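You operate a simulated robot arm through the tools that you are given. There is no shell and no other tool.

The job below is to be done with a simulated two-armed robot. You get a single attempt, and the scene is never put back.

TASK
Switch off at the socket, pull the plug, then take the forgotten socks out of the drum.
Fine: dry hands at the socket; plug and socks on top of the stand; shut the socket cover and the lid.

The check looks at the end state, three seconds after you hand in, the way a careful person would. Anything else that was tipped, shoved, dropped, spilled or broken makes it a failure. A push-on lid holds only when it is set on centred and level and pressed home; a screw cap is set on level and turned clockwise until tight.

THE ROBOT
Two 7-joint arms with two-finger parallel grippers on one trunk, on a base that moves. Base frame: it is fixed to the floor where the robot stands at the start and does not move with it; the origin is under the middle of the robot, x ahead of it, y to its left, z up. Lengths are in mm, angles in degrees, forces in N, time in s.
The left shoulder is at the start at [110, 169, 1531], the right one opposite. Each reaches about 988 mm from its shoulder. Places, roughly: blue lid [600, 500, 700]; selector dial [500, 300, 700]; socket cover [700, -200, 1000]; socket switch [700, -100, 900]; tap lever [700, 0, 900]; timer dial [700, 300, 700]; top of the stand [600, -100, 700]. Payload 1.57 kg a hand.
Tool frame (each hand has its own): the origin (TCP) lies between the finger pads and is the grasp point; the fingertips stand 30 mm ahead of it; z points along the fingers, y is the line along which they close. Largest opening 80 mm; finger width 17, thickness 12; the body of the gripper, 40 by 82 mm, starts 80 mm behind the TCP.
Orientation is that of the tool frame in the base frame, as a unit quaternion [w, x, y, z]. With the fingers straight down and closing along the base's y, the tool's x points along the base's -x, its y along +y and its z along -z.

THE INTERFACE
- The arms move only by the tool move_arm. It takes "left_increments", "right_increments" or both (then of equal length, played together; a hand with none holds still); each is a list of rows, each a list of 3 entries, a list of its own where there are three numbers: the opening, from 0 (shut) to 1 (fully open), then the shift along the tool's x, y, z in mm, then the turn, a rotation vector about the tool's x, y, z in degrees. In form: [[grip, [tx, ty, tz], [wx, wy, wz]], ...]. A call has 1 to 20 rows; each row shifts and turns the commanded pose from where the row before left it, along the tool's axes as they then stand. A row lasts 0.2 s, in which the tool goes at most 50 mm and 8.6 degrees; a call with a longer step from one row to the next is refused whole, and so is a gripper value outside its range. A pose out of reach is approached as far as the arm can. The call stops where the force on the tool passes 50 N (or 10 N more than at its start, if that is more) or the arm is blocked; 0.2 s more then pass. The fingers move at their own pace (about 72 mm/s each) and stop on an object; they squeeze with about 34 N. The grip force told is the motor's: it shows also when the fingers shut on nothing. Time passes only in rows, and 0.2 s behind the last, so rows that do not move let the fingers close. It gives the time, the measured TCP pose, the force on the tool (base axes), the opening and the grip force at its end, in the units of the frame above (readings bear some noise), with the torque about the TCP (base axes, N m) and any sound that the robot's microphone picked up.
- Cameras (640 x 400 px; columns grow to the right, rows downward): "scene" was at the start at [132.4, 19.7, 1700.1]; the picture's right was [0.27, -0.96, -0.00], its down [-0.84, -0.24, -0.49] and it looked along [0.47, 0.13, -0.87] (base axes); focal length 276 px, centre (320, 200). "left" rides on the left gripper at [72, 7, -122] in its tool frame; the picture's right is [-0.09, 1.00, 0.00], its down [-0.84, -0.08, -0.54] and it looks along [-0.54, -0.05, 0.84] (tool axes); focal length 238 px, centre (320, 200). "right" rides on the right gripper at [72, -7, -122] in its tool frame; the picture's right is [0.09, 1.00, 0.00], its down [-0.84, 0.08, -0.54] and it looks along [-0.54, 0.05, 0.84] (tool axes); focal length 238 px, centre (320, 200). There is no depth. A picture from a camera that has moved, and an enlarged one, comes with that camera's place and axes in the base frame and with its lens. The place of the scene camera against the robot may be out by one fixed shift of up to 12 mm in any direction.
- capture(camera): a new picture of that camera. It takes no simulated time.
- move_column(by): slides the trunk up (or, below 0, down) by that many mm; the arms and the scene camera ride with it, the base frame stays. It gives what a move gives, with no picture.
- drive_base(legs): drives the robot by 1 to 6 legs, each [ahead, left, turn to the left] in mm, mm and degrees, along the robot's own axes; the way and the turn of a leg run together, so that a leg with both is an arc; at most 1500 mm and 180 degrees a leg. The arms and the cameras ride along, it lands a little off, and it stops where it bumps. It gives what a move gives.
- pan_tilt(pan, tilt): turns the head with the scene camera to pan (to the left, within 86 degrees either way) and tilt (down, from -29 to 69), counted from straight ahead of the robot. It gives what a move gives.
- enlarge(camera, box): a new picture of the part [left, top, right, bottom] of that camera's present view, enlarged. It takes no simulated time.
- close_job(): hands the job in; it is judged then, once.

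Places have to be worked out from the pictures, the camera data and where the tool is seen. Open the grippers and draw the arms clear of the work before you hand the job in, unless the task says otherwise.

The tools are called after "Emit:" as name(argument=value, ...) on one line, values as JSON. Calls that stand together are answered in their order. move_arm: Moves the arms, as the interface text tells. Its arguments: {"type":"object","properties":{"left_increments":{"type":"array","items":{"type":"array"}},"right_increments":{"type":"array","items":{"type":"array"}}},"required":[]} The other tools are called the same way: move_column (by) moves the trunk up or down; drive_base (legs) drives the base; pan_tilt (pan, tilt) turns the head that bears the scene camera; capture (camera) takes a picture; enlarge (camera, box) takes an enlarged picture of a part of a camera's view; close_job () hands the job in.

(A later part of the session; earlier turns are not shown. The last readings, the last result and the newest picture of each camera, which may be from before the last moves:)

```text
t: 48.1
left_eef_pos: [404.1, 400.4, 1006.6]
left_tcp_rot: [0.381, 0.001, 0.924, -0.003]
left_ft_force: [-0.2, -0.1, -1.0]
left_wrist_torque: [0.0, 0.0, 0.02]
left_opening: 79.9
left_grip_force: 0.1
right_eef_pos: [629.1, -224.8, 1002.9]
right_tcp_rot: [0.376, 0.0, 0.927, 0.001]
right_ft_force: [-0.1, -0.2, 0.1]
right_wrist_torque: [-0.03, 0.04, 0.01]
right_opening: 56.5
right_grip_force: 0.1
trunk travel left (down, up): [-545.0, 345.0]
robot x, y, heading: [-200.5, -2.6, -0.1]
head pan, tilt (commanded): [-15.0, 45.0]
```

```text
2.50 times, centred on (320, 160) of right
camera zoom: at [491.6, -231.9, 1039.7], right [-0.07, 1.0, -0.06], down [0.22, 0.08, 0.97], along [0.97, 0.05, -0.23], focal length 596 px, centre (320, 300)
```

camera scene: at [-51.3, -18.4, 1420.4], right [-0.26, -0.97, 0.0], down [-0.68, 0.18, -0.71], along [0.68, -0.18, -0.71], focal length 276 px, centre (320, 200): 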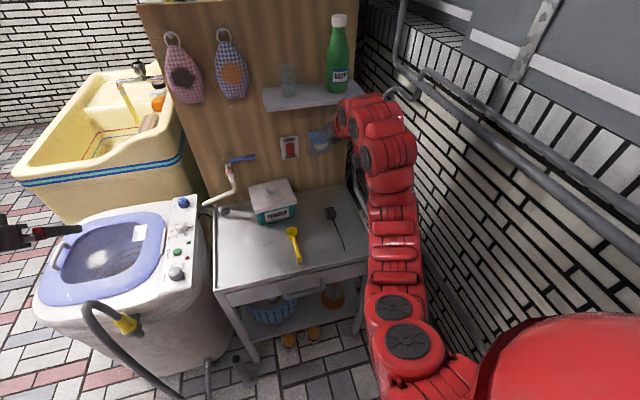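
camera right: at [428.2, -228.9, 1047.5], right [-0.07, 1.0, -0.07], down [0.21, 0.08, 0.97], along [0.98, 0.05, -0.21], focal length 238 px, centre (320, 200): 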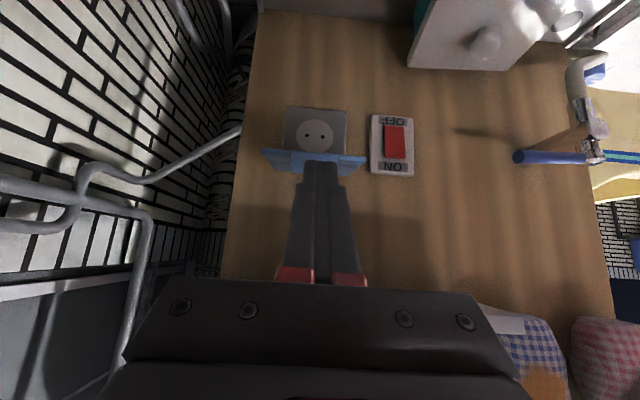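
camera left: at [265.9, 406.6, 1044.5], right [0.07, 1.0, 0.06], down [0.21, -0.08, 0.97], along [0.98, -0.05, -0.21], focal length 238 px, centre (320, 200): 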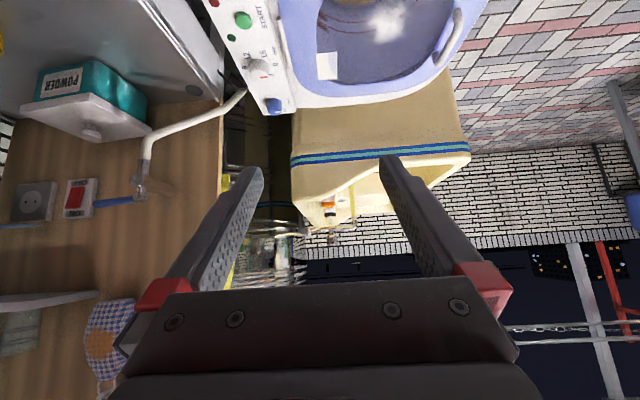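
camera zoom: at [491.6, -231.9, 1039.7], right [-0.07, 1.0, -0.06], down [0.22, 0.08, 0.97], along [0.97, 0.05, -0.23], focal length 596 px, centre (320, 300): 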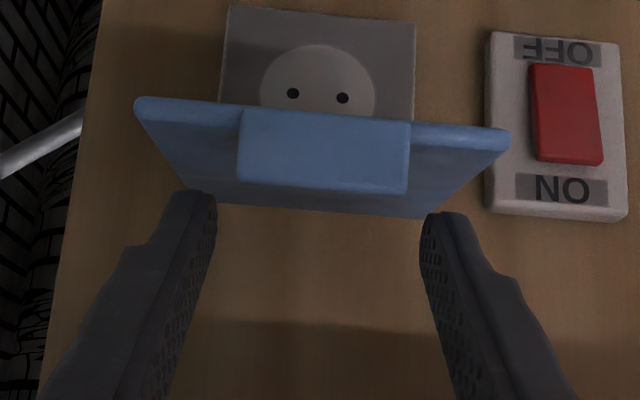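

The fingers are past the lip, above the flap. I now press it down along its arc, first part.

Emit:
move_arm(right_increments=[[0.7, [12.9, 0, 9.7], [0, 0, 0]], [0.7, [6.8, 0, 5.2], [0, 0, 0]], [0.7, [6.8, 0, 5.2], [0, 0, 0]], [0.7, [6.1, 0, 7.4], [0, 0, 0]]])

Emit:
enlarge(camera="right", box=[220, 80, 420, 240])

Emit:
enlarge(camera="scene", box=[240, 60, 420, 220])

```text
t: 49.1
left_eef_pos: [404.5, 399.2, 1006.5]
left_tcp_rot: [0.382, 0.0, 0.924, 0.0]
left_ft_force: [-0.3, 0.2, 0.4]
left_wrist_torque: [-0.03, -0.02, 0.01]
left_opening: 80.3
left_grip_force: 0.1
right_eef_pos: [623.5, -224.6, 961.8]
right_tcp_rot: [0.378, 0.0, 0.926, 0.002]
right_ft_force: [0.1, 0.1, 1.4]
right_wrist_torque: [-0.03, 0.01, 0.0]
right_opening: 56.0
right_grip_force: 0.0
trunk travel left (down, up): [-545.0, 345.0]
robot x, y, heading: [-199.2, 1.6, 0.1]
head pan, tilt (commanded): [-15.0, 45.0]
```

```text
2.50 times, centred on (320, 160) of right
camera zoom: at [487.2, -231.6, 998.0], right [-0.07, 1.0, -0.06], down [0.22, 0.08, 0.97], along [0.97, 0.05, -0.23], focal length 596 px, centre (320, 300)
```

zoom: 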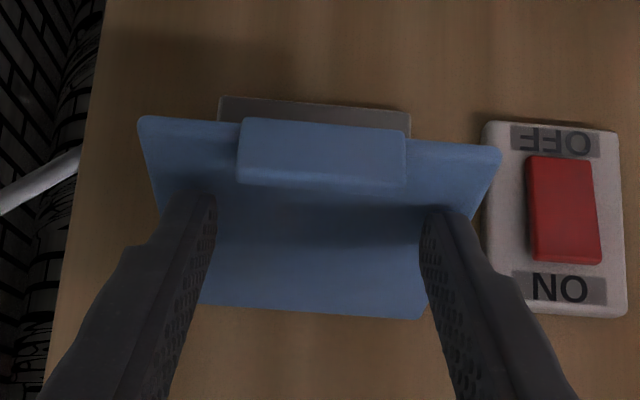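

```text
2.50 times, centred on (330, 140) of scene
camera zoom: at [-51.5, -19.2, 1420.4], right [-0.26, -0.97, 0.0], down [-0.68, 0.18, -0.71], along [0.68, -0.18, -0.71], focal length 690 px, centre (295, 350)
```

zoom: 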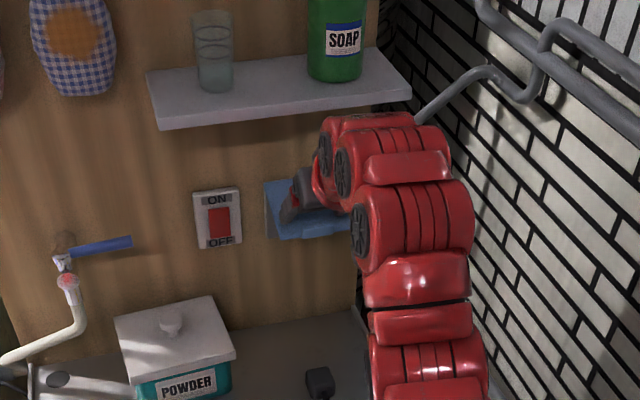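

The flap follows easily (≈1 N). Continue down the arc.

Emit:
move_arm(right_increments=[[0.7, [5.4, 0, 10.2], [0, 0, 0]], [0.7, [7.3, 0, 18.3], [0, 0, 0]], [0.7, [11.6, 0, 19.6], [0, 0, 0]], [0.7, [6.6, 0, 19], [0, 0, 0]], [0.7, [-3.4, 0, 13.5], [0, 0, 0]]])

Emit:
enlarge(camera="right", box=[200, 60, 440, 240])

Emit:
enlarge(camera="scene", box=[240, 60, 420, 220])

```text
t: 50.3
left_eef_pos: [405.1, 400.5, 1007.2]
left_tcp_rot: [0.381, 0.001, 0.925, -0.001]
left_ft_force: [1.0, -0.3, 1.3]
left_wrist_torque: [0.01, 0.01, 0.03]
left_opening: 80.3
left_grip_force: 0.0
right_eef_pos: [660.4, -226.2, 886.0]
right_tcp_rot: [0.377, 0.001, 0.926, 0.0]
right_ft_force: [-0.3, 0.6, 0.2]
right_wrist_torque: [0.01, -0.03, 0.03]
right_opening: 56.1
right_grip_force: 0.1
trunk travel left (down, up): [-545.0, 345.0]
robot x, y, heading: [-196.5, 0.9, 0.1]
head pan, tilt (commanded): [-15.0, 45.0]
```

```text
2.22 times, centred on (320, 150) of right
camera zoom: at [524.2, -232.7, 921.6], right [-0.07, 1.0, -0.06], down [0.22, 0.08, 0.97], along [0.97, 0.05, -0.22], focal length 530 px, centre (320, 311)
```

zoom: 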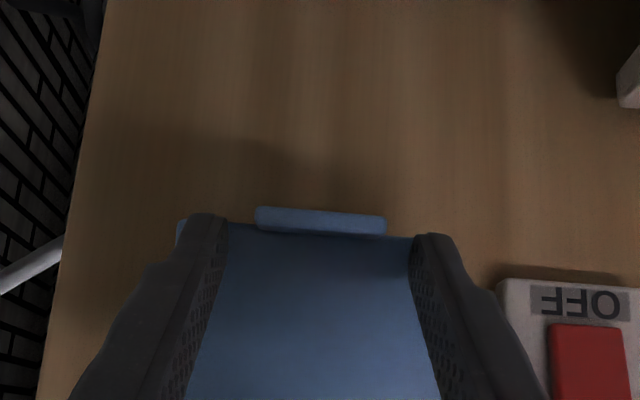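

```text
2.50 times, centred on (330, 140) of scene
camera zoom: at [-51.4, -19.2, 1420.3], right [-0.26, -0.97, 0.0], down [-0.68, 0.18, -0.71], along [0.68, -0.18, -0.71], focal length 690 px, centre (295, 350)
```

zoom: 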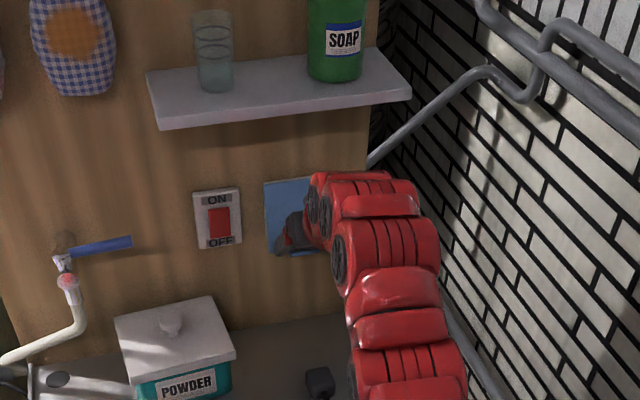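

The cover is almost shut. I press it home in +x in small steps.

Emit:
move_arm(right_increments=[[0.7, [-4.2, 0, 4.3], [0, 0, 0]], [0.7, [-2.8, 0, 2.9], [0, 0, 0]], [0.7, [-2.1, 0, 2.1], [0, 0, 0]]])

Emit:
move_arm(right_increments=[[0.7, [-2.1, 0, 2.1], [0, 0, 0]], [0.7, [-1.4, 0, 1.4], [0, 0, 0]]])

```text
t: 51.1
left_eef_pos: [404.4, 399.7, 1007.2]
left_tcp_rot: [0.382, 0.001, 0.924, -0.001]
left_ft_force: [-1.0, 0.8, 0.5]
left_wrist_torque: [0.04, 0.03, 0.0]
left_opening: 80.1
left_grip_force: 0.1
right_eef_pos: [674.3, -226.4, 885.3]
right_tcp_rot: [0.378, 0.001, 0.926, 0.0]
right_ft_force: [0.2, 0.5, 0.4]
right_wrist_torque: [0.01, -0.02, -0.05]
right_opening: 56.1
right_grip_force: 0.1
trunk travel left (down, up): [-545.0, 345.0]
robot x, y, heading: [-199.2, 1.5, 0.1]
head pan, tilt (commanded): [-15.0, 45.0]
```

```text
t: 51.7
left_eef_pos: [405.2, 401.2, 1008.2]
left_tcp_rot: [0.382, 0.001, 0.924, -0.001]
left_ft_force: [-0.6, 0.0, -0.6]
left_wrist_torque: [-0.01, -0.03, 0.02]
left_opening: 80.1
left_grip_force: 0.0
right_eef_pos: [678.1, -225.6, 884.7]
right_tcp_rot: [0.376, 0.0, 0.926, 0.001]
right_ft_force: [-0.1, -0.2, 0.0]
right_wrist_torque: [-0.01, 0.0, 0.0]
right_opening: 55.8
right_grip_force: 0.0
trunk travel left (down, up): [-545.0, 345.0]
robot x, y, heading: [-197.9, 1.1, -0.0]
head pan, tilt (commanded): [-15.0, 45.0]
```

Emit:
move_arm(right_increments=[[0.7, [-2.1, 0, 2.1], [0, 0, 0]], [0.7, [-1.4, 0, 1.4], [0, 0, 0]], [0.7, [-1.4, 0, 1.4], [0, 0, 0]]])

Emit:
enlarge(camera="right", box=[200, 60, 440, 240])

```text
t: 52.5
left_eef_pos: [403.6, 400.3, 1008.0]
left_tcp_rot: [0.382, 0.001, 0.924, -0.001]
left_ft_force: [0.4, -0.1, -0.5]
left_wrist_torque: [-0.04, 0.01, -0.01]
left_opening: 80.1
left_grip_force: 0.1
right_eef_pos: [684.3, -226.0, 885.6]
right_tcp_rot: [0.376, 0.0, 0.927, 0.001]
right_ft_force: [-12.8, 1.4, -0.8]
right_wrist_torque: [0.16, 0.22, -0.09]
right_opening: 55.8
right_grip_force: 0.1
trunk travel left (down, up): [-545.0, 345.0]
robot x, y, heading: [-198.3, -2.0, -0.2]
head pan, tilt (commanded): [-15.0, 45.0]
```

```text
2.22 times, centred on (320, 150) of right
camera zoom: at [547.0, -232.3, 920.9], right [-0.07, 1.0, -0.06], down [0.22, 0.07, 0.97], along [0.97, 0.05, -0.23], focal length 530 px, centre (320, 311)
```

zoom: 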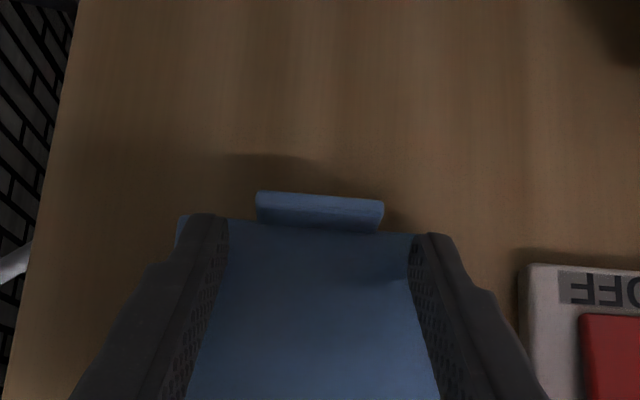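

Pressing at 13 N now, cover is against the plate. One more small push, then retreat and look.

Emit:
move_arm(right_increments=[[0.7, [-0.7, 0, 0.7], [0, 0, 0]], [0.7, [14, 0, -14], [0, 0, 0]], [0.7, [28, 0, -28], [0, 0, 0]], [0.7, [28, 0, -28], [0, 0, 0]], [0.7, [28, 0, -28], [0, 0, 0]], [0.7, [28, 0, -28], [0, 0, 0]]])

Emit:
enlarge(camera="right", box=[180, 80, 500, 280])

Emit:
enlarge(camera="scene", box=[220, 60, 420, 260])

```text
t: 53.9
left_eef_pos: [403.5, 400.1, 1008.2]
left_tcp_rot: [0.382, 0.0, 0.924, -0.001]
left_ft_force: [0.7, 0.3, -0.3]
left_wrist_torque: [-0.04, 0.02, 0.04]
left_opening: 80.0
left_grip_force: 0.1
right_eef_pos: [506.4, -228.9, 889.1]
right_tcp_rot: [0.377, 0.0, 0.926, 0.001]
right_ft_force: [0.0, -0.6, 0.0]
right_wrist_torque: [0.04, 0.0, -0.02]
right_opening: 56.0
right_grip_force: 0.0
trunk travel left (down, up): [-545.0, 345.0]
robot x, y, heading: [-196.9, 2.6, 0.0]
head pan, tilt (commanded): [-15.0, 45.0]
```

```text
2.00 times, centred on (340, 180) of right
camera zoom: at [370.4, -234.0, 925.1], right [-0.07, 1.0, -0.06], down [0.22, 0.08, 0.97], along [0.97, 0.05, -0.22], focal length 477 px, centre (280, 240)
```

zoom: 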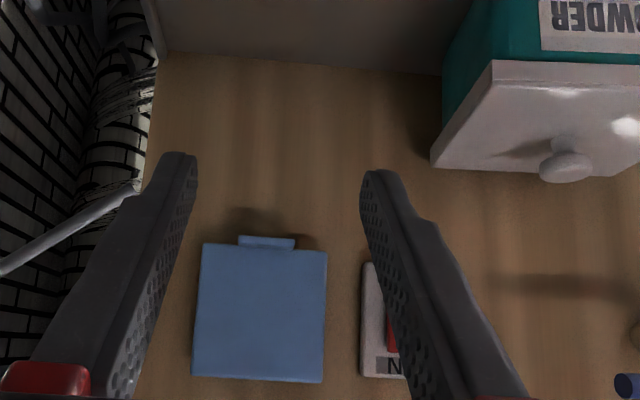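

```text
2.00 times, centred on (320, 160) of scene
camera zoom: at [-52.5, -19.3, 1420.5], right [-0.26, -0.97, 0.0], down [-0.68, 0.18, -0.71], along [0.68, -0.18, -0.71], focal length 552 px, centre (320, 280)
```

zoom: 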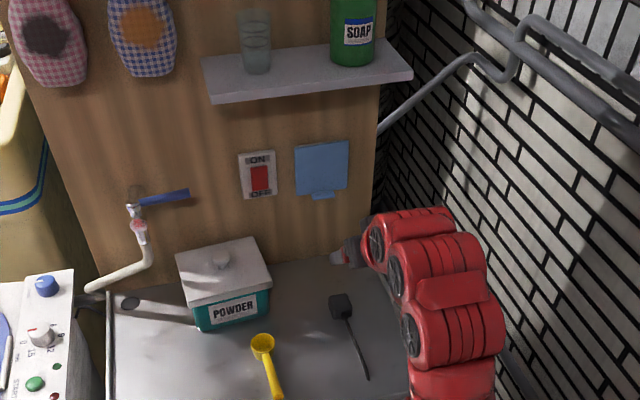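

The cover is shut, the switch is off and the plug lies on the stand. Now the washer: I first raise/retract the right hand a little and turn the head to look at the washer, hose and floor.

Emit:
pan_tilt(pan=35, tilt=45)

Emit:
capture(camera="scene")

Emit:
enlarge(camera="scene", box=[220, 60, 500, 300])

```text
t: 55.1
left_eef_pos: [404.5, 400.7, 1007.4]
left_tcp_rot: [0.382, 0.001, 0.924, -0.001]
left_ft_force: [0.4, 0.6, 0.8]
left_wrist_torque: [-0.02, -0.01, 0.0]
left_opening: 80.1
left_grip_force: 0.1
right_eef_pos: [507.9, -227.2, 888.3]
right_tcp_rot: [0.377, 0.0, 0.926, 0.001]
right_ft_force: [0.1, -0.5, -0.4]
right_wrist_torque: [0.0, -0.01, -0.02]
right_opening: 56.1
right_grip_force: 0.0
trunk travel left (down, up): [-545.0, 345.0]
robot x, y, heading: [-200.5, 3.1, 0.1]
head pan, tilt (commanded): [35.0, 45.0]
```

```text
taken
camera scene: at [-63.5, 48.4, 1420.4], right [0.57, -0.82, 0.0], down [-0.58, -0.4, -0.71], along [0.58, 0.4, -0.71], focal length 276 px, centre (320, 200)
```

scene: 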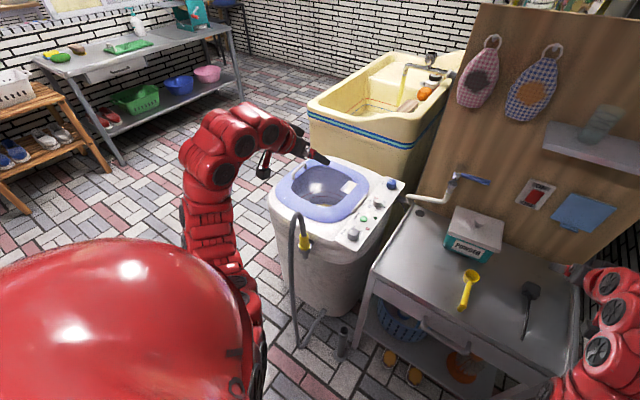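

```text
1.67 times, centred on (360, 180) of scene
camera zoom: at [-63.5, 48.4, 1420.4], right [0.57, -0.82, 0.0], down [-0.58, -0.4, -0.71], along [0.58, 0.4, -0.71], focal length 460 px, centre (253, 233)
```

zoom: 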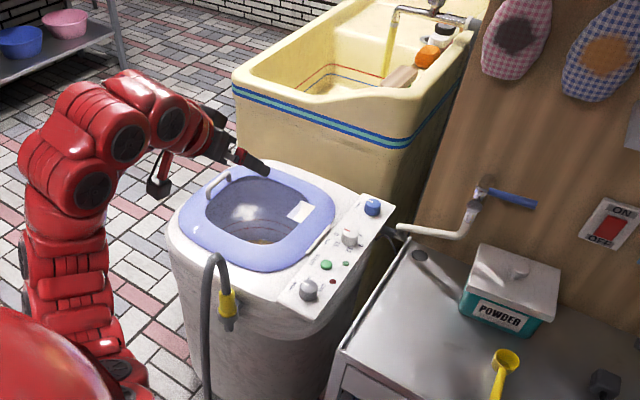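

I retract the right hand, then drive forward 150 mm towards the washer (the left hand is high above it).

Emit:
move_arm(right_increments=[[0.7, [28, 0, -28], [0, 0, 0]], [0.7, [28, 0, -28], [0, 0, 0]]])

Emit:
drive_base(legs=[[150, 0, 0]])

Emit:
capture(camera="scene")

Emit:
capture(camera="left")

```text
t: 55.7
left_eef_pos: [403.3, 399.7, 1008.2]
left_tcp_rot: [0.381, 0.001, 0.924, -0.002]
left_ft_force: [0.0, -0.1, 0.3]
left_wrist_torque: [-0.01, -0.01, 0.0]
left_opening: 80.0
left_grip_force: 0.0
right_eef_pos: [427.7, -229.9, 890.1]
right_tcp_rot: [0.377, -0.001, 0.926, 0.001]
right_ft_force: [-0.6, 0.3, 0.4]
right_wrist_torque: [-0.01, -0.02, 0.01]
right_opening: 56.0
right_grip_force: 0.1
trunk travel left (down, up): [-545.0, 345.0]
robot x, y, heading: [-199.8, -2.1, -0.1]
head pan, tilt (commanded): [35.0, 45.0]
```

```text
t: 57.1
left_eef_pos: [552.7, 399.7, 1007.2]
left_tcp_rot: [0.38, 0.002, 0.925, -0.001]
left_ft_force: [0.9, -0.8, -0.5]
left_wrist_torque: [0.0, 0.04, 0.02]
left_opening: 80.0
left_grip_force: 0.1
right_eef_pos: [576.3, -230.0, 888.7]
right_tcp_rot: [0.376, 0.001, 0.926, 0.001]
right_ft_force: [-0.4, -0.9, 0.7]
right_wrist_torque: [-0.01, 0.01, 0.0]
right_opening: 56.0
right_grip_force: 0.1
trunk travel left (down, up): [-545.0, 345.0]
robot x, y, heading: [-52.2, -1.6, 0.1]
head pan, tilt (commanded): [35.0, 45.0]
```

```text
taken
camera scene: at [85.2, 48.0, 1420.2], right [0.57, -0.82, 0.0], down [-0.58, -0.4, -0.71], along [0.58, 0.4, -0.71], focal length 276 px, centre (320, 200)
```

scene: 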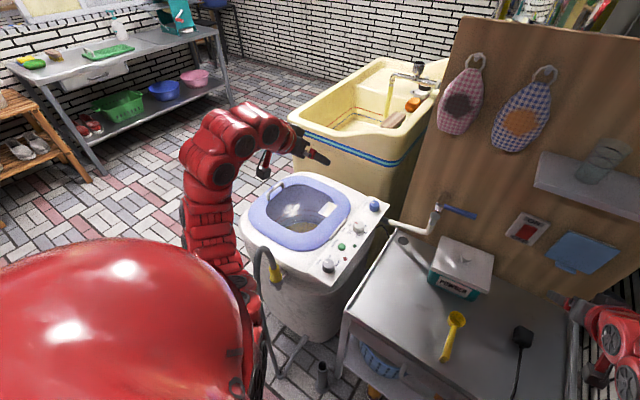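

```text
taken
camera left: at [415.3, 405.4, 1043.7], right [0.07, 1.0, 0.06], down [0.21, -0.08, 0.97], along [0.97, -0.05, -0.22], focal length 238 px, centre (320, 200)
```

left: 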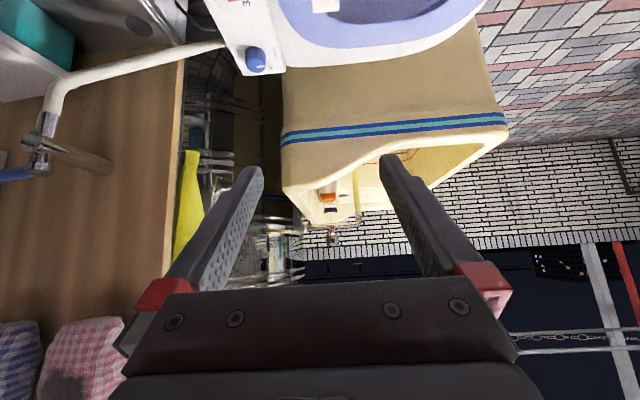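

Next I point the left hand straight down and look at the lid with its camera, and enlarge the scene view.

Emit:
move_arm(left_increments=[[1, [0, 0, 0], [0, 7.5, 0]], [1, [0, 0, 0], [0, 7.5, 0]], [1, [0, 0, 0], [0, 7.5, 0]], [1, [0, 0, 0], [0, 7.5, 0]], [1, [0, 0, 0], [0, 7.5, 0]], [1, [0, 0, 0], [0, 7.5, 0]]])

Emit:
capture(camera="left")

Emit:
enlarge(camera="scene", box=[220, 140, 420, 320])

```text
t: 58.5
left_eef_pos: [528.2, 379.4, 977.2]
left_tcp_rot: [0.263, 0.002, 0.965, -0.001]
left_ft_force: [0.3, -0.2, -0.1]
left_wrist_torque: [-0.03, -0.02, -0.02]
left_opening: 80.3
left_grip_force: 0.0
left hand out of reach, approached as far as the arm can: row 2, 3, 4, 5, 6
right_eef_pos: [575.7, -229.5, 890.2]
right_tcp_rot: [0.376, 0.002, 0.927, 0.001]
right_ft_force: [0.1, -0.6, 0.0]
right_wrist_torque: [0.0, 0.0, 0.0]
right_opening: 56.0
right_grip_force: 0.1
trunk travel left (down, up): [-545.0, 345.0]
robot x, y, heading: [-49.9, -1.5, 0.2]
head pan, tilt (commanded): [35.0, 45.0]
```

```text
taken
camera left: at [403.6, 385.1, 1047.1], right [0.08, 1.0, 0.04], down [0.45, -0.08, 0.89], along [0.89, -0.05, -0.45], focal length 238 px, centre (320, 200)
```

left: 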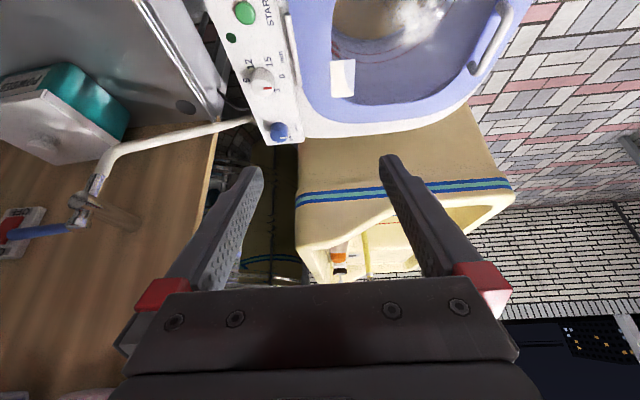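

```text
2.22 times, centred on (320, 230) of scene
camera zoom: at [84.0, 48.0, 1420.4], right [0.57, -0.82, 0.0], down [-0.58, -0.4, -0.71], along [0.58, 0.4, -0.71], focal length 614 px, centre (320, 133)
```

zoom: 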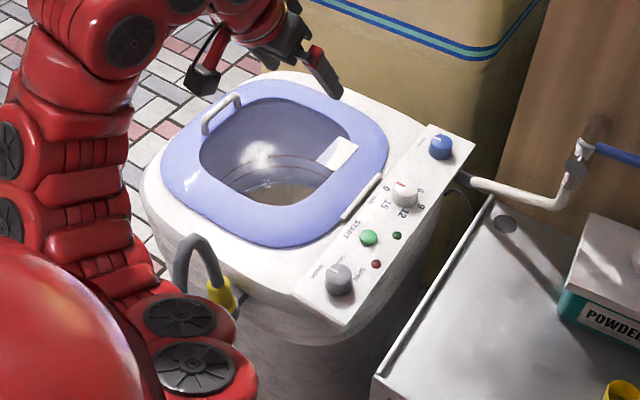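

I place the handle bar at ≈ [625, 637, 695] running along x, lid surface ≈ 670, hinge at y ≈ 340. To reach it pointing down I must lower the trunk and come a bit closer; first I raise the right hand clear of the plug.

Emit:
move_arm(right_increments=[[0.7, [0, 0, -40], [0, 0, 0]], [0.7, [-14, 0, -40], [0, 0, 0]], [0.7, [-28, 0, -28], [0, 0, 0]], [0.7, [-28, 0, -28], [0, 0, 0]], [0.7, [-14, 0, -14], [0, 0, 0]]])

Emit:
move_column(by=-200)

Emit:
capture(camera="scene")

Emit:
capture(camera="left")

```text
t: 59.7
left_eef_pos: [528.6, 378.6, 977.4]
left_tcp_rot: [0.263, 0.002, 0.965, -0.001]
left_ft_force: [-0.4, 0.5, -0.9]
left_wrist_torque: [-0.01, 0.01, -0.01]
left_opening: 80.0
left_grip_force: 0.1
right_eef_pos: [545.2, -230.6, 1029.6]
right_tcp_rot: [0.377, 0.001, 0.926, 0.001]
right_ft_force: [-1.2, -0.7, 0.1]
right_wrist_torque: [0.02, -0.03, 0.02]
right_opening: 55.9
right_grip_force: 0.1
right hand out of reach, approached as far as the arm can: row 2
trunk travel left (down, up): [-545.0, 345.0]
robot x, y, heading: [-50.9, -3.2, 0.1]
head pan, tilt (commanded): [35.0, 45.0]
```

```text
t: 61.8
left_eef_pos: [527.9, 378.4, 777.4]
left_tcp_rot: [0.263, 0.002, 0.965, -0.001]
left_ft_force: [-0.2, 0.3, 0.1]
left_wrist_torque: [-0.03, 0.01, -0.03]
left_opening: 80.0
left_grip_force: 0.1
right_eef_pos: [543.6, -231.9, 827.4]
right_tcp_rot: [0.377, 0.002, 0.926, 0.001]
right_ft_force: [0.3, 0.5, 1.0]
right_wrist_torque: [-0.01, 0.01, 0.02]
right_opening: 56.0
right_grip_force: 0.0
trunk travel left (down, up): [-345.0, 545.0]
robot x, y, heading: [-54.8, -3.4, -0.2]
head pan, tilt (commanded): [35.0, 45.0]
```

```text
taken
camera scene: at [83.7, 48.0, 1220.4], right [0.57, -0.82, 0.0], down [-0.58, -0.4, -0.71], along [0.58, 0.4, -0.71], focal length 276 px, centre (320, 200)
```

scene: 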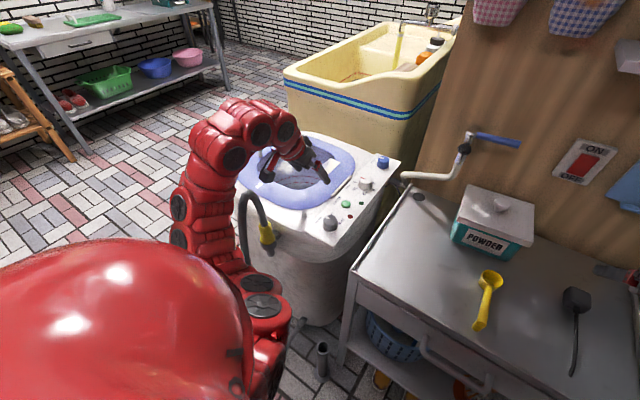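

```text
taken
camera left: at [403.5, 385.2, 847.3], right [0.08, 1.0, 0.04], down [0.45, -0.08, 0.89], along [0.89, -0.05, -0.45], focal length 238 px, centre (320, 200)
```

left: 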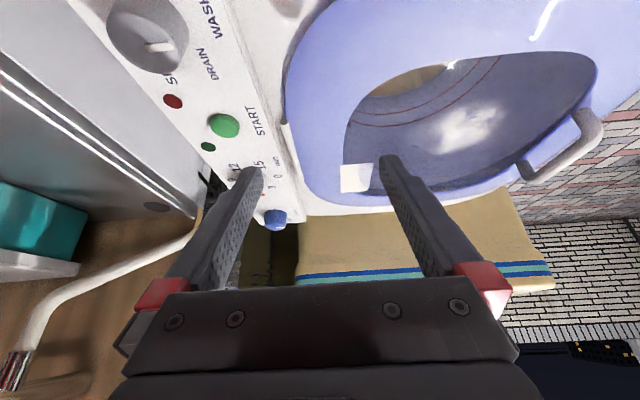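

I enlarge the handle and the drum window in the left view for exact shapes.

Emit:
enlarge(camera="left", box=[440, 60, 640, 220])

Emit:
enlarge(camera="scene", box=[220, 110, 400, 240])

Emit:
enlarge(camera="left", box=[280, 0, 600, 220])

```text
2.50 times, centred on (540, 140) of left
camera zoom: at [403.5, 385.2, 847.3], right [0.08, 1.0, 0.04], down [0.45, -0.08, 0.89], along [0.89, -0.05, -0.45], focal length 596 px, centre (-230, 350)
```

zoom: 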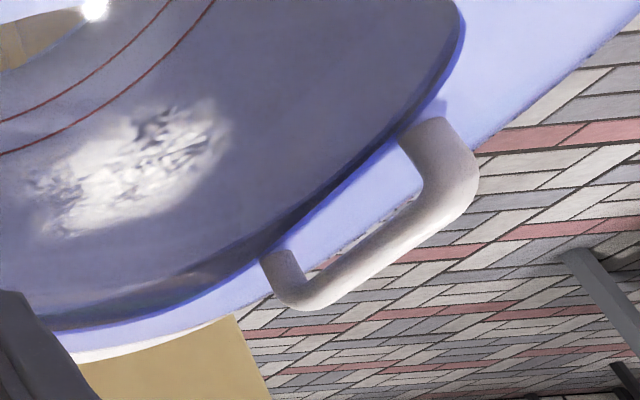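

```text
3.08 times, centred on (310, 175) of scene
camera zoom: at [83.7, 48.0, 1220.4], right [0.57, -0.82, 0.0], down [-0.58, -0.4, -0.71], along [0.58, 0.4, -0.71], focal length 850 px, centre (351, 277)
```

zoom: 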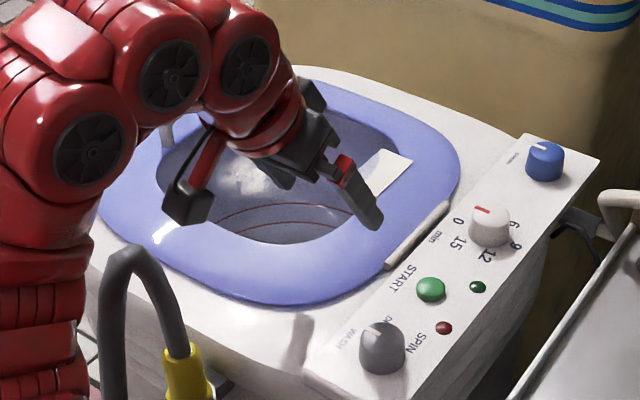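

```text
1.82 times, centred on (440, 110) of left
camera zoom: at [403.5, 385.2, 847.3], right [0.08, 1.0, 0.04], down [0.45, -0.08, 0.89], along [0.89, -0.05, -0.45], focal length 433 px, centre (102, 364)
```

zoom: 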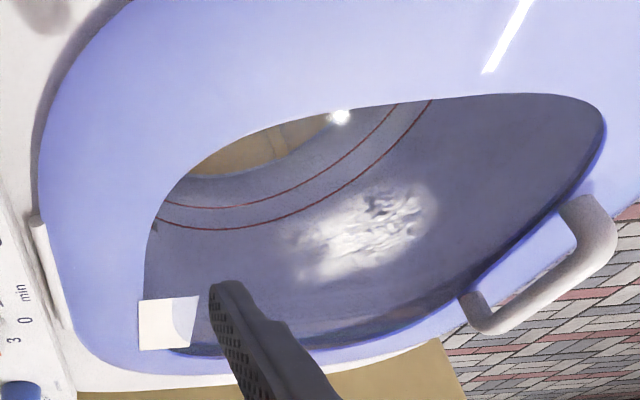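

The handle is an upright bow, its top bar ~100 mm along x at ≈ [622, 634, 703]. I bring the left hand over towards it and turn it to point straight down.

Emit:
move_arm(left_increments=[[1, [-17, 45, 0.7], [0, 0, 0]], [1, [-17, 45, 0.7], [0, 0, 0]], [1, [-17, 45, 0.7], [0, 0, 0]], [1, [-17, 45, 0.7], [0, 0, 0]], [1, [0, 0, 0], [0, 7.6, 0]], [1, [0, 0, 0], [0, 7.6, 0]], [1, [0, 0, 0], [0, 7.6, 0]], [1, [0, 0, 0], [0, 7.6, 0]]])

Emit:
capture(camera="left")

Emit:
capture(camera="scene")

```text
t: 63.6
left_eef_pos: [557.0, 548.1, 797.3]
left_tcp_rot: [0.067, 0.001, 0.998, -0.002]
left_ft_force: [-0.2, 0.1, 0.2]
left_wrist_torque: [-0.02, -0.01, 0.0]
left_opening: 80.3
left_grip_force: 0.1
left hand out of reach, approached as far as the arm can: row 1, 2, 7, 8
right_eef_pos: [544.1, -230.5, 829.0]
right_tcp_rot: [0.377, 0.0, 0.926, 0.0]
right_ft_force: [-0.4, 0.5, 0.4]
right_wrist_torque: [-0.02, 0.0, 0.01]
right_opening: 56.2
right_grip_force: 0.0
trunk travel left (down, up): [-345.0, 545.0]
robot x, y, heading: [-52.0, -3.6, 0.2]
head pan, tilt (commanded): [35.0, 45.0]
```

```text
taken
camera left: at [469.1, 554.3, 909.7], right [0.09, 1.0, 0.01], down [0.76, -0.08, 0.65], along [0.65, -0.05, -0.76], focal length 238 px, centre (320, 200)
```

left: 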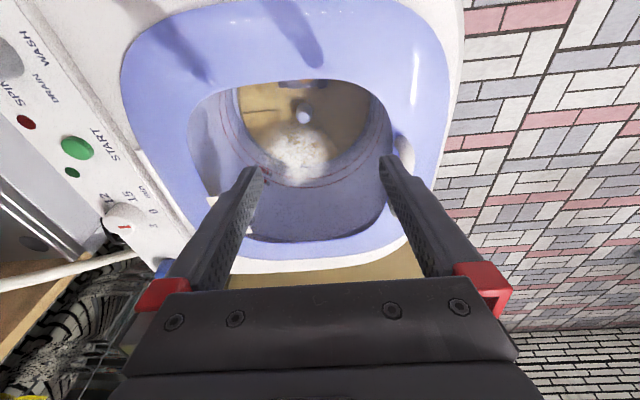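

```text
taken
camera scene: at [82.9, 49.0, 1220.5], right [0.57, -0.82, 0.0], down [-0.58, -0.41, -0.71], along [0.58, 0.4, -0.71], focal length 276 px, centre (320, 200)
```

scene: 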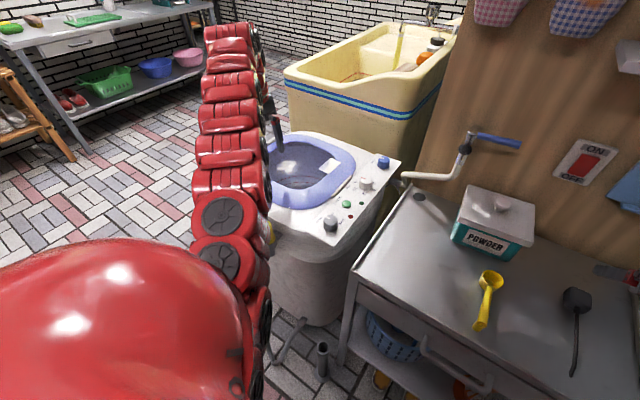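

I enlarge the drum view through the window.

Emit:
enlarge(camera="left", box=[180, 60, 420, 260])

Emit:
drive_base(legs=[[50, 0, 0]])

Emit:
capture(camera="left")

```text
2.00 times, centred on (300, 160) of left
camera zoom: at [469.1, 554.3, 909.7], right [0.09, 1.0, 0.01], down [0.76, -0.08, 0.65], along [0.65, -0.05, -0.76], focal length 477 px, centre (360, 280)
```

zoom: 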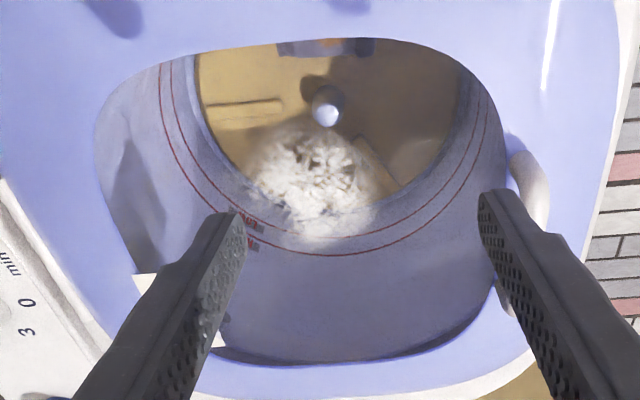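

```text
t: 64.5
left_eef_pos: [609.9, 547.8, 796.2]
left_tcp_rot: [0.066, 0.002, 0.998, -0.001]
left_ft_force: [0.7, -0.3, -0.4]
left_wrist_torque: [-0.01, 0.02, 0.0]
left_opening: 79.8
left_grip_force: 0.1
right_eef_pos: [594.4, -230.7, 827.3]
right_tcp_rot: [0.376, 0.001, 0.926, 0.001]
right_ft_force: [0.2, 0.6, -0.1]
right_wrist_torque: [0.01, 0.04, -0.01]
right_opening: 56.0
right_grip_force: 0.0
trunk travel left (down, up): [-345.0, 545.0]
robot x, y, heading: [0.1, -0.8, -0.2]
head pan, tilt (commanded): [35.0, 45.0]
```

```text
taken
camera left: at [520.9, 553.0, 908.8], right [0.1, 1.0, 0.01], down [0.76, -0.08, 0.65], along [0.65, -0.05, -0.76], focal length 238 px, centre (320, 200)
```

left: 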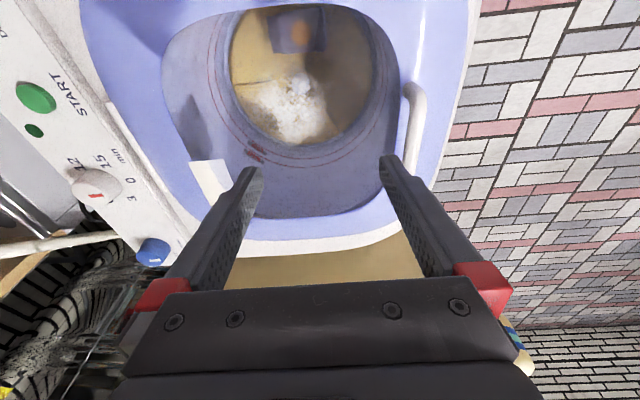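

A dark sock with an orange patch lies on the drum bottom at ≈ [553, 526, 455]; the white patch is on the lid glass. Now I move the left hand over the handle bar (≈ [615, 631, 703]), pointing straight down.

Emit:
move_arm(left_increments=[[1, [0, 40, 0], [0, 0, 0]], [1, [0, 42, 0], [0, 0, 0]], [1, [0, 0, 0], [0, 7.6, 0]], [1, [0, 0, 20], [0, 0, 0]]])

Emit:
capture(camera="left")

```text
t: 65.5
left_eef_pos: [582.5, 536.9, 773.0]
left_tcp_rot: [0.0, 0.002, 1.0, -0.001]
left_ft_force: [0.4, 0.8, -0.2]
left_wrist_torque: [0.0, 0.0, 0.01]
left_opening: 79.8
left_grip_force: 0.1
left hand out of reach, approached as far as the arm can: row 1, 2, 3
right_eef_pos: [593.9, -230.8, 828.3]
right_tcp_rot: [0.376, 0.0, 0.927, 0.002]
right_ft_force: [0.4, 0.1, -0.2]
right_wrist_torque: [0.02, 0.01, 0.0]
right_opening: 55.8
right_grip_force: 0.1
trunk travel left (down, up): [-345.0, 545.0]
robot x, y, heading: [-1.2, -1.1, 0.1]
head pan, tilt (commanded): [35.0, 45.0]
```

```text
taken
camera left: at [509.6, 542.3, 895.6], right [0.1, 1.0, 0.0], down [0.84, -0.08, 0.54], along [0.54, -0.05, -0.84], focal length 238 px, centre (320, 200)
```

left: 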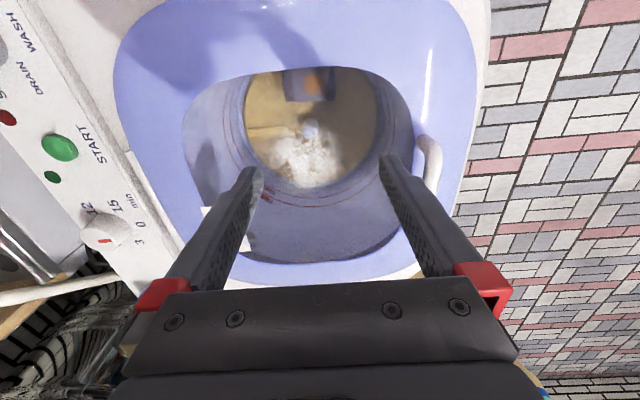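

The arm cannot reach the handle pointing straight down, but tilting the hand outward (about the bar's direction) brings the wrist nearer. I tilt it 40° in place with the fingers half open.

Emit:
move_arm(left_increments=[[0.5, [0, 0, 0], [-8, 0, 0]], [0.5, [0, 0, 0], [-8, 0, 0]], [0.5, [0, 0, 0], [-8, 0, 0]], [0.5, [0, 0, 0], [-8, 0, 0]], [0.5, [0, 0, 0], [-8, 0, 0]]])

Emit:
capture(camera="left")

Emit:
capture(camera="scene")

```text
t: 66.8
left_eef_pos: [581.2, 535.4, 771.4]
left_tcp_rot: [0.0, 0.002, 0.94, 0.342]
left_ft_force: [-0.3, 0.0, 0.0]
left_wrist_torque: [0.03, 0.01, 0.01]
left_opening: 39.9
left_grip_force: 0.0
right_eef_pos: [592.5, -231.8, 827.7]
right_tcp_rot: [0.378, 0.001, 0.926, 0.001]
right_ft_force: [0.5, 0.6, -0.3]
right_wrist_torque: [-0.01, 0.04, -0.02]
right_opening: 56.0
right_grip_force: 0.1
trunk travel left (down, up): [-345.0, 545.0]
robot x, y, heading: [-2.1, -0.9, -0.2]
head pan, tilt (commanded): [35.0, 45.0]
```

```text
taken
camera left: at [508.4, 461.9, 871.5], right [0.1, 0.76, 0.64], down [0.84, -0.41, 0.37], along [0.54, 0.5, -0.68], focal length 238 px, centre (320, 200)
```

left: 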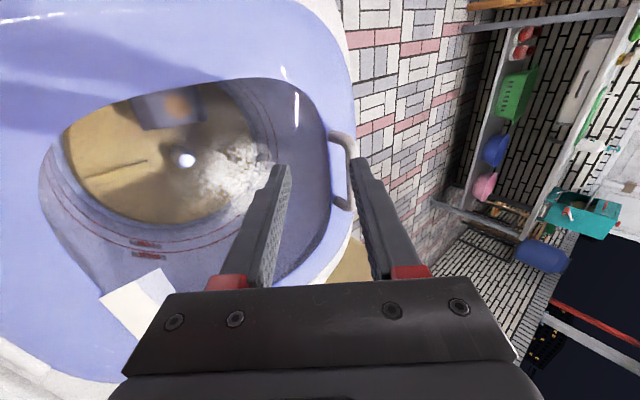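

```text
taken
camera scene: at [133.2, 47.9, 1220.4], right [0.57, -0.82, 0.0], down [-0.58, -0.4, -0.71], along [0.58, 0.4, -0.71], focal length 276 px, centre (320, 200)
```

scene: 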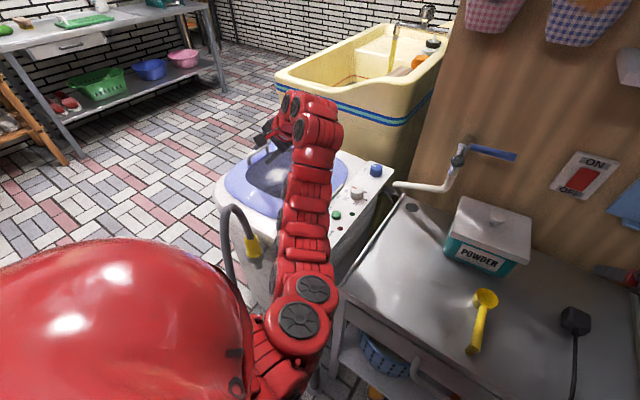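

The tilt works and the handle shows between the fingers' reach. I move to a standoff in line with the bar (≈ [618, 629, 703]).

Emit:
move_arm(left_increments=[[0.5, [-12, 13.8, 21.4], [0, 0, 0]], [0.5, [-12, 13.8, 21.4], [0, 0, 0]]])

Emit:
capture(camera="left")

Emit:
enlarge(camera="scene", box=[200, 80, 400, 260])

```text
t: 67.3
left_eef_pos: [607.6, 583.8, 759.7]
left_tcp_rot: [0.002, 0.003, 0.94, 0.341]
left_ft_force: [0.5, 0.2, -0.1]
left_wrist_torque: [0.01, 0.03, -0.01]
left_opening: 40.0
left_grip_force: 0.0
right_eef_pos: [592.5, -231.7, 827.5]
right_tcp_rot: [0.377, 0.001, 0.926, 0.002]
right_ft_force: [0.3, 0.2, -0.4]
right_wrist_torque: [0.0, 0.02, -0.03]
right_opening: 56.1
right_grip_force: 0.1
trunk travel left (down, up): [-345.0, 545.0]
robot x, y, heading: [-4.1, -5.7, -0.2]
head pan, tilt (commanded): [35.0, 45.0]
```

```text
taken
camera left: at [534.3, 510.3, 859.2], right [0.09, 0.76, 0.64], down [0.83, -0.41, 0.37], along [0.54, 0.5, -0.68], focal length 238 px, centre (320, 200)
```

left: 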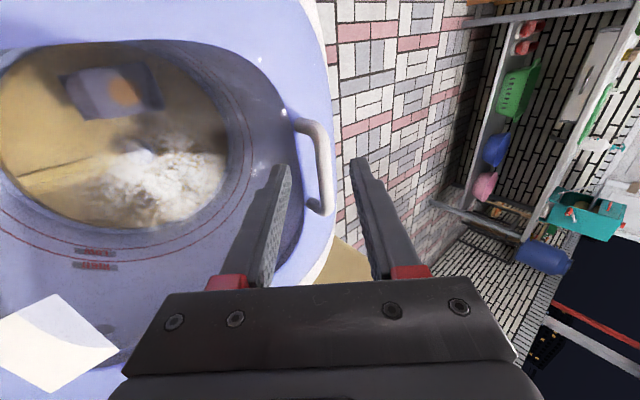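

```text
2.22 times, centred on (300, 170) of scene
camera zoom: at [133.3, 48.0, 1220.4], right [0.57, -0.82, 0.0], down [-0.58, -0.4, -0.71], along [0.58, 0.4, -0.71], focal length 614 px, centre (364, 267)
```

zoom: 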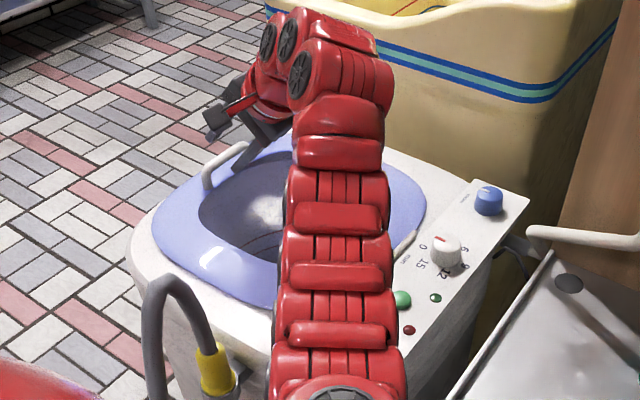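

The bar is centred between the fingers (≈1 mm off) and ~75 mm ahead. Advance 35 mm along the fingers with the opening reduced to 34 mm, and check.

Emit:
move_arm(left_increments=[[0.45, [-6, 1, 20], [0, 0, 0]], [0.45, [0, 0, 17], [0, 0, 0]]])

Emit:
capture(camera="left")

Emit:
enlarge(camera="left", box=[240, 80, 440, 260])

```text
t: 68.0
left_eef_pos: [612.0, 609.7, 729.4]
left_tcp_rot: [0.0, 0.002, 0.94, 0.341]
left_ft_force: [0.7, -1.0, 0.6]
left_wrist_torque: [-0.02, -0.01, -0.01]
left_opening: 36.2
left_grip_force: 0.0
right_eef_pos: [594.4, -231.1, 827.4]
right_tcp_rot: [0.377, 0.001, 0.926, 0.002]
right_ft_force: [0.6, 0.9, 0.0]
right_wrist_torque: [-0.02, -0.02, 0.0]
right_opening: 55.9
right_grip_force: 0.1
trunk travel left (down, up): [-345.0, 545.0]
robot x, y, heading: [-3.6, -3.0, -0.2]
head pan, tilt (commanded): [35.0, 45.0]
```

```text
taken
camera left: at [539.5, 535.8, 829.2], right [0.1, 0.76, 0.64], down [0.83, -0.41, 0.37], along [0.54, 0.5, -0.68], focal length 238 px, centre (320, 200)
```

left: 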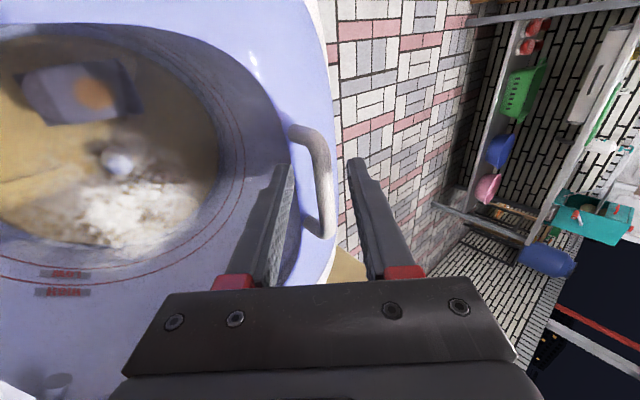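

```text
2.22 times, centred on (340, 170) of left
camera zoom: at [539.5, 535.8, 829.2], right [0.1, 0.76, 0.64], down [0.83, -0.41, 0.37], along [0.54, 0.5, -0.68], focal length 530 px, centre (276, 267)
```

zoom: 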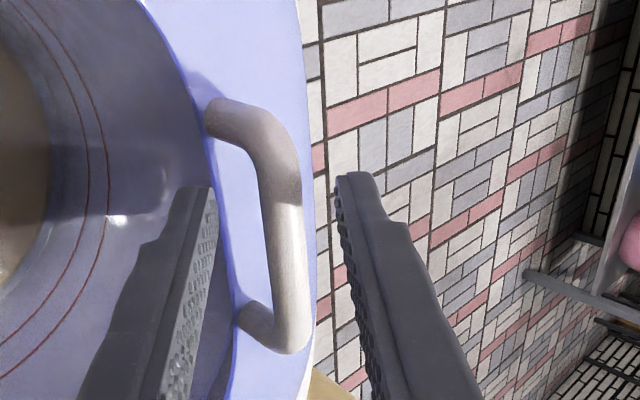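

The bar is centred and ~37 mm ahead of the grasp point. I narrow the opening to 30 mm and advance 16 mm more.

Emit:
move_arm(left_increments=[[0.38, [0, 0.5, 6], [0, 0, 0]], [0.38, [0, 0, 5], [0, 0, 0]], [0.38, [0, 0, 5], [0, 0, 0]]])

Emit:
enlarge(camera="left", box=[240, 80, 440, 260])

```text
t: 68.8
left_eef_pos: [612.3, 619.3, 718.6]
left_tcp_rot: [0.002, 0.002, 0.94, 0.342]
left_ft_force: [0.0, 0.2, -0.5]
left_wrist_torque: [0.01, 0.02, -0.02]
left_opening: 30.5
left_grip_force: 0.1
right_eef_pos: [593.7, -231.2, 828.5]
right_tcp_rot: [0.377, 0.0, 0.926, 0.002]
right_ft_force: [0.2, 0.8, -0.8]
right_wrist_torque: [-0.01, -0.02, 0.03]
right_opening: 56.2
right_grip_force: 0.0
trunk travel left (down, up): [-345.0, 545.0]
robot x, y, heading: [-1.6, -1.3, -0.2]
head pan, tilt (commanded): [35.0, 45.0]
```

```text
2.22 times, centred on (340, 170) of left
camera zoom: at [539.1, 546.1, 817.8], right [0.09, 0.76, 0.64], down [0.84, -0.41, 0.37], along [0.54, 0.5, -0.68], focal length 530 px, centre (276, 267)
```

zoom: 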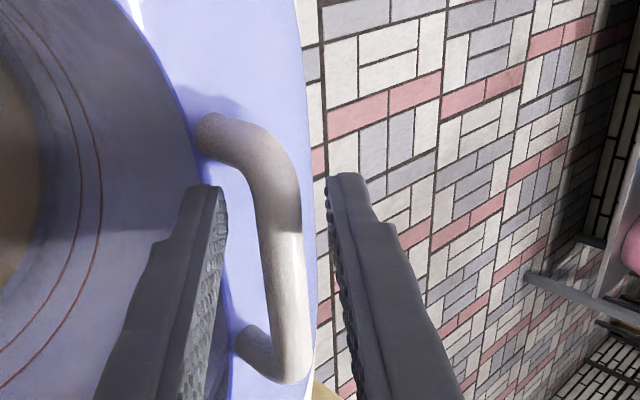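

The bar now lies between the finger pads (z_t ≈ 20). Close on it.

Emit:
move_arm(left_increments=[[0.15, [0, 0, 0], [0, 0, 0]], [0, [0, 0, 0], [0, 0, 0]], [0, [0, 0, 0], [0, 0, 0]]])

Emit:
enlarge(camera="left", box=[240, 80, 440, 260])

```text
t: 69.5
left_eef_pos: [612.6, 620.3, 718.8]
left_tcp_rot: [0.0, 0.001, 0.94, 0.342]
left_ft_force: [1.5, 5.5, 3.3]
left_wrist_torque: [0.09, 0.08, -0.12]
left_opening: 13.6
left_grip_force: 30.2
right_eef_pos: [592.3, -231.2, 828.0]
right_tcp_rot: [0.377, 0.001, 0.926, 0.001]
right_ft_force: [0.6, -0.3, 0.3]
right_wrist_torque: [0.03, 0.0, 0.0]
right_opening: 56.0
right_grip_force: 0.1
trunk travel left (down, up): [-345.0, 545.0]
robot x, y, heading: [-0.4, -1.2, -0.3]
head pan, tilt (commanded): [35.0, 45.0]
```

```text
2.22 times, centred on (340, 170) of left
camera zoom: at [539.0, 546.6, 818.0], right [0.09, 0.76, 0.64], down [0.83, -0.41, 0.37], along [0.54, 0.5, -0.68], focal length 530 px, centre (276, 267)
```

zoom: 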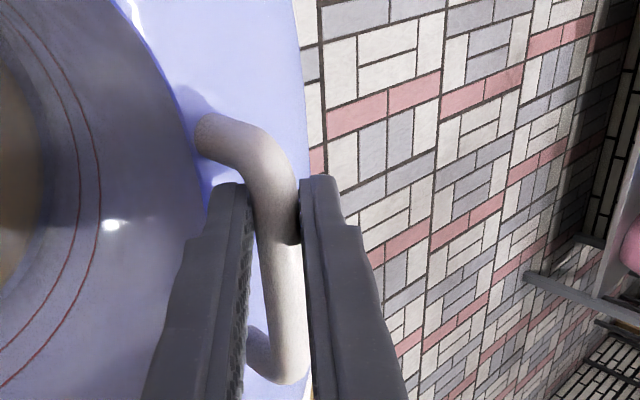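

Gripped at 13.6 mm. I lift the handle along the lid's arc about the hinge (y ≈ 342, z ≈ 665), keeping the hand's direction so the round bar can turn in the grip – first two small steps.

Emit:
move_arm(left_increments=[[0, [0, 5.2, -8.8], [0, 0, 0]], [0, [0, 5.2, -8.8], [0, 0, 0]], [0, [0, 4.6, -9.2], [0, 0, 0]], [0, [0, 4.6, -9.2], [0, 0, 0]]])

Emit:
capture(camera="left")

Emit:
capture(camera="scene")

```text
t: 70.5
left_eef_pos: [611.2, 612.0, 760.4]
left_tcp_rot: [0.002, 0.001, 0.94, 0.342]
left_ft_force: [4.7, 7.3, 1.8]
left_wrist_torque: [0.18, 0.13, -0.12]
left_opening: 13.8
left_grip_force: 30.5
right_eef_pos: [593.0, -232.2, 828.9]
right_tcp_rot: [0.377, 0.002, 0.926, 0.0]
right_ft_force: [-0.1, -0.3, 0.0]
right_wrist_torque: [-0.01, -0.01, 0.0]
right_opening: 56.0
right_grip_force: 0.1
trunk travel left (down, up): [-345.0, 545.0]
robot x, y, heading: [-2.3, -0.8, -0.5]
head pan, tilt (commanded): [35.0, 45.0]
```

```text
taken
camera left: at [538.9, 537.9, 857.8], right [0.09, 0.76, 0.64], down [0.83, -0.41, 0.37], along [0.54, 0.5, -0.68], focal length 238 px, centre (320, 200)
```

left: 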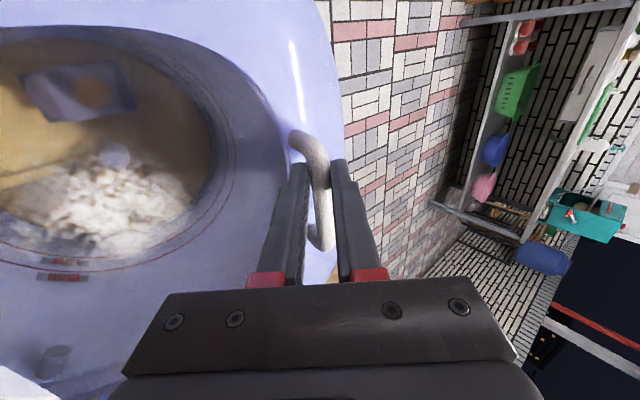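

```text
taken
camera scene: at [133.7, 48.5, 1220.3], right [0.57, -0.82, 0.0], down [-0.58, -0.4, -0.71], along [0.58, 0.4, -0.71], focal length 276 px, centre (320, 200)
```

scene: 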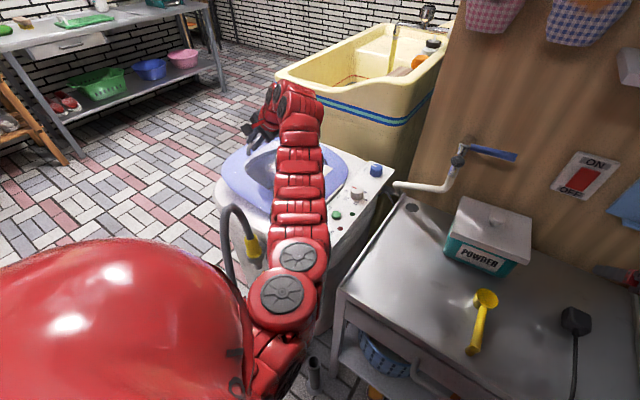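

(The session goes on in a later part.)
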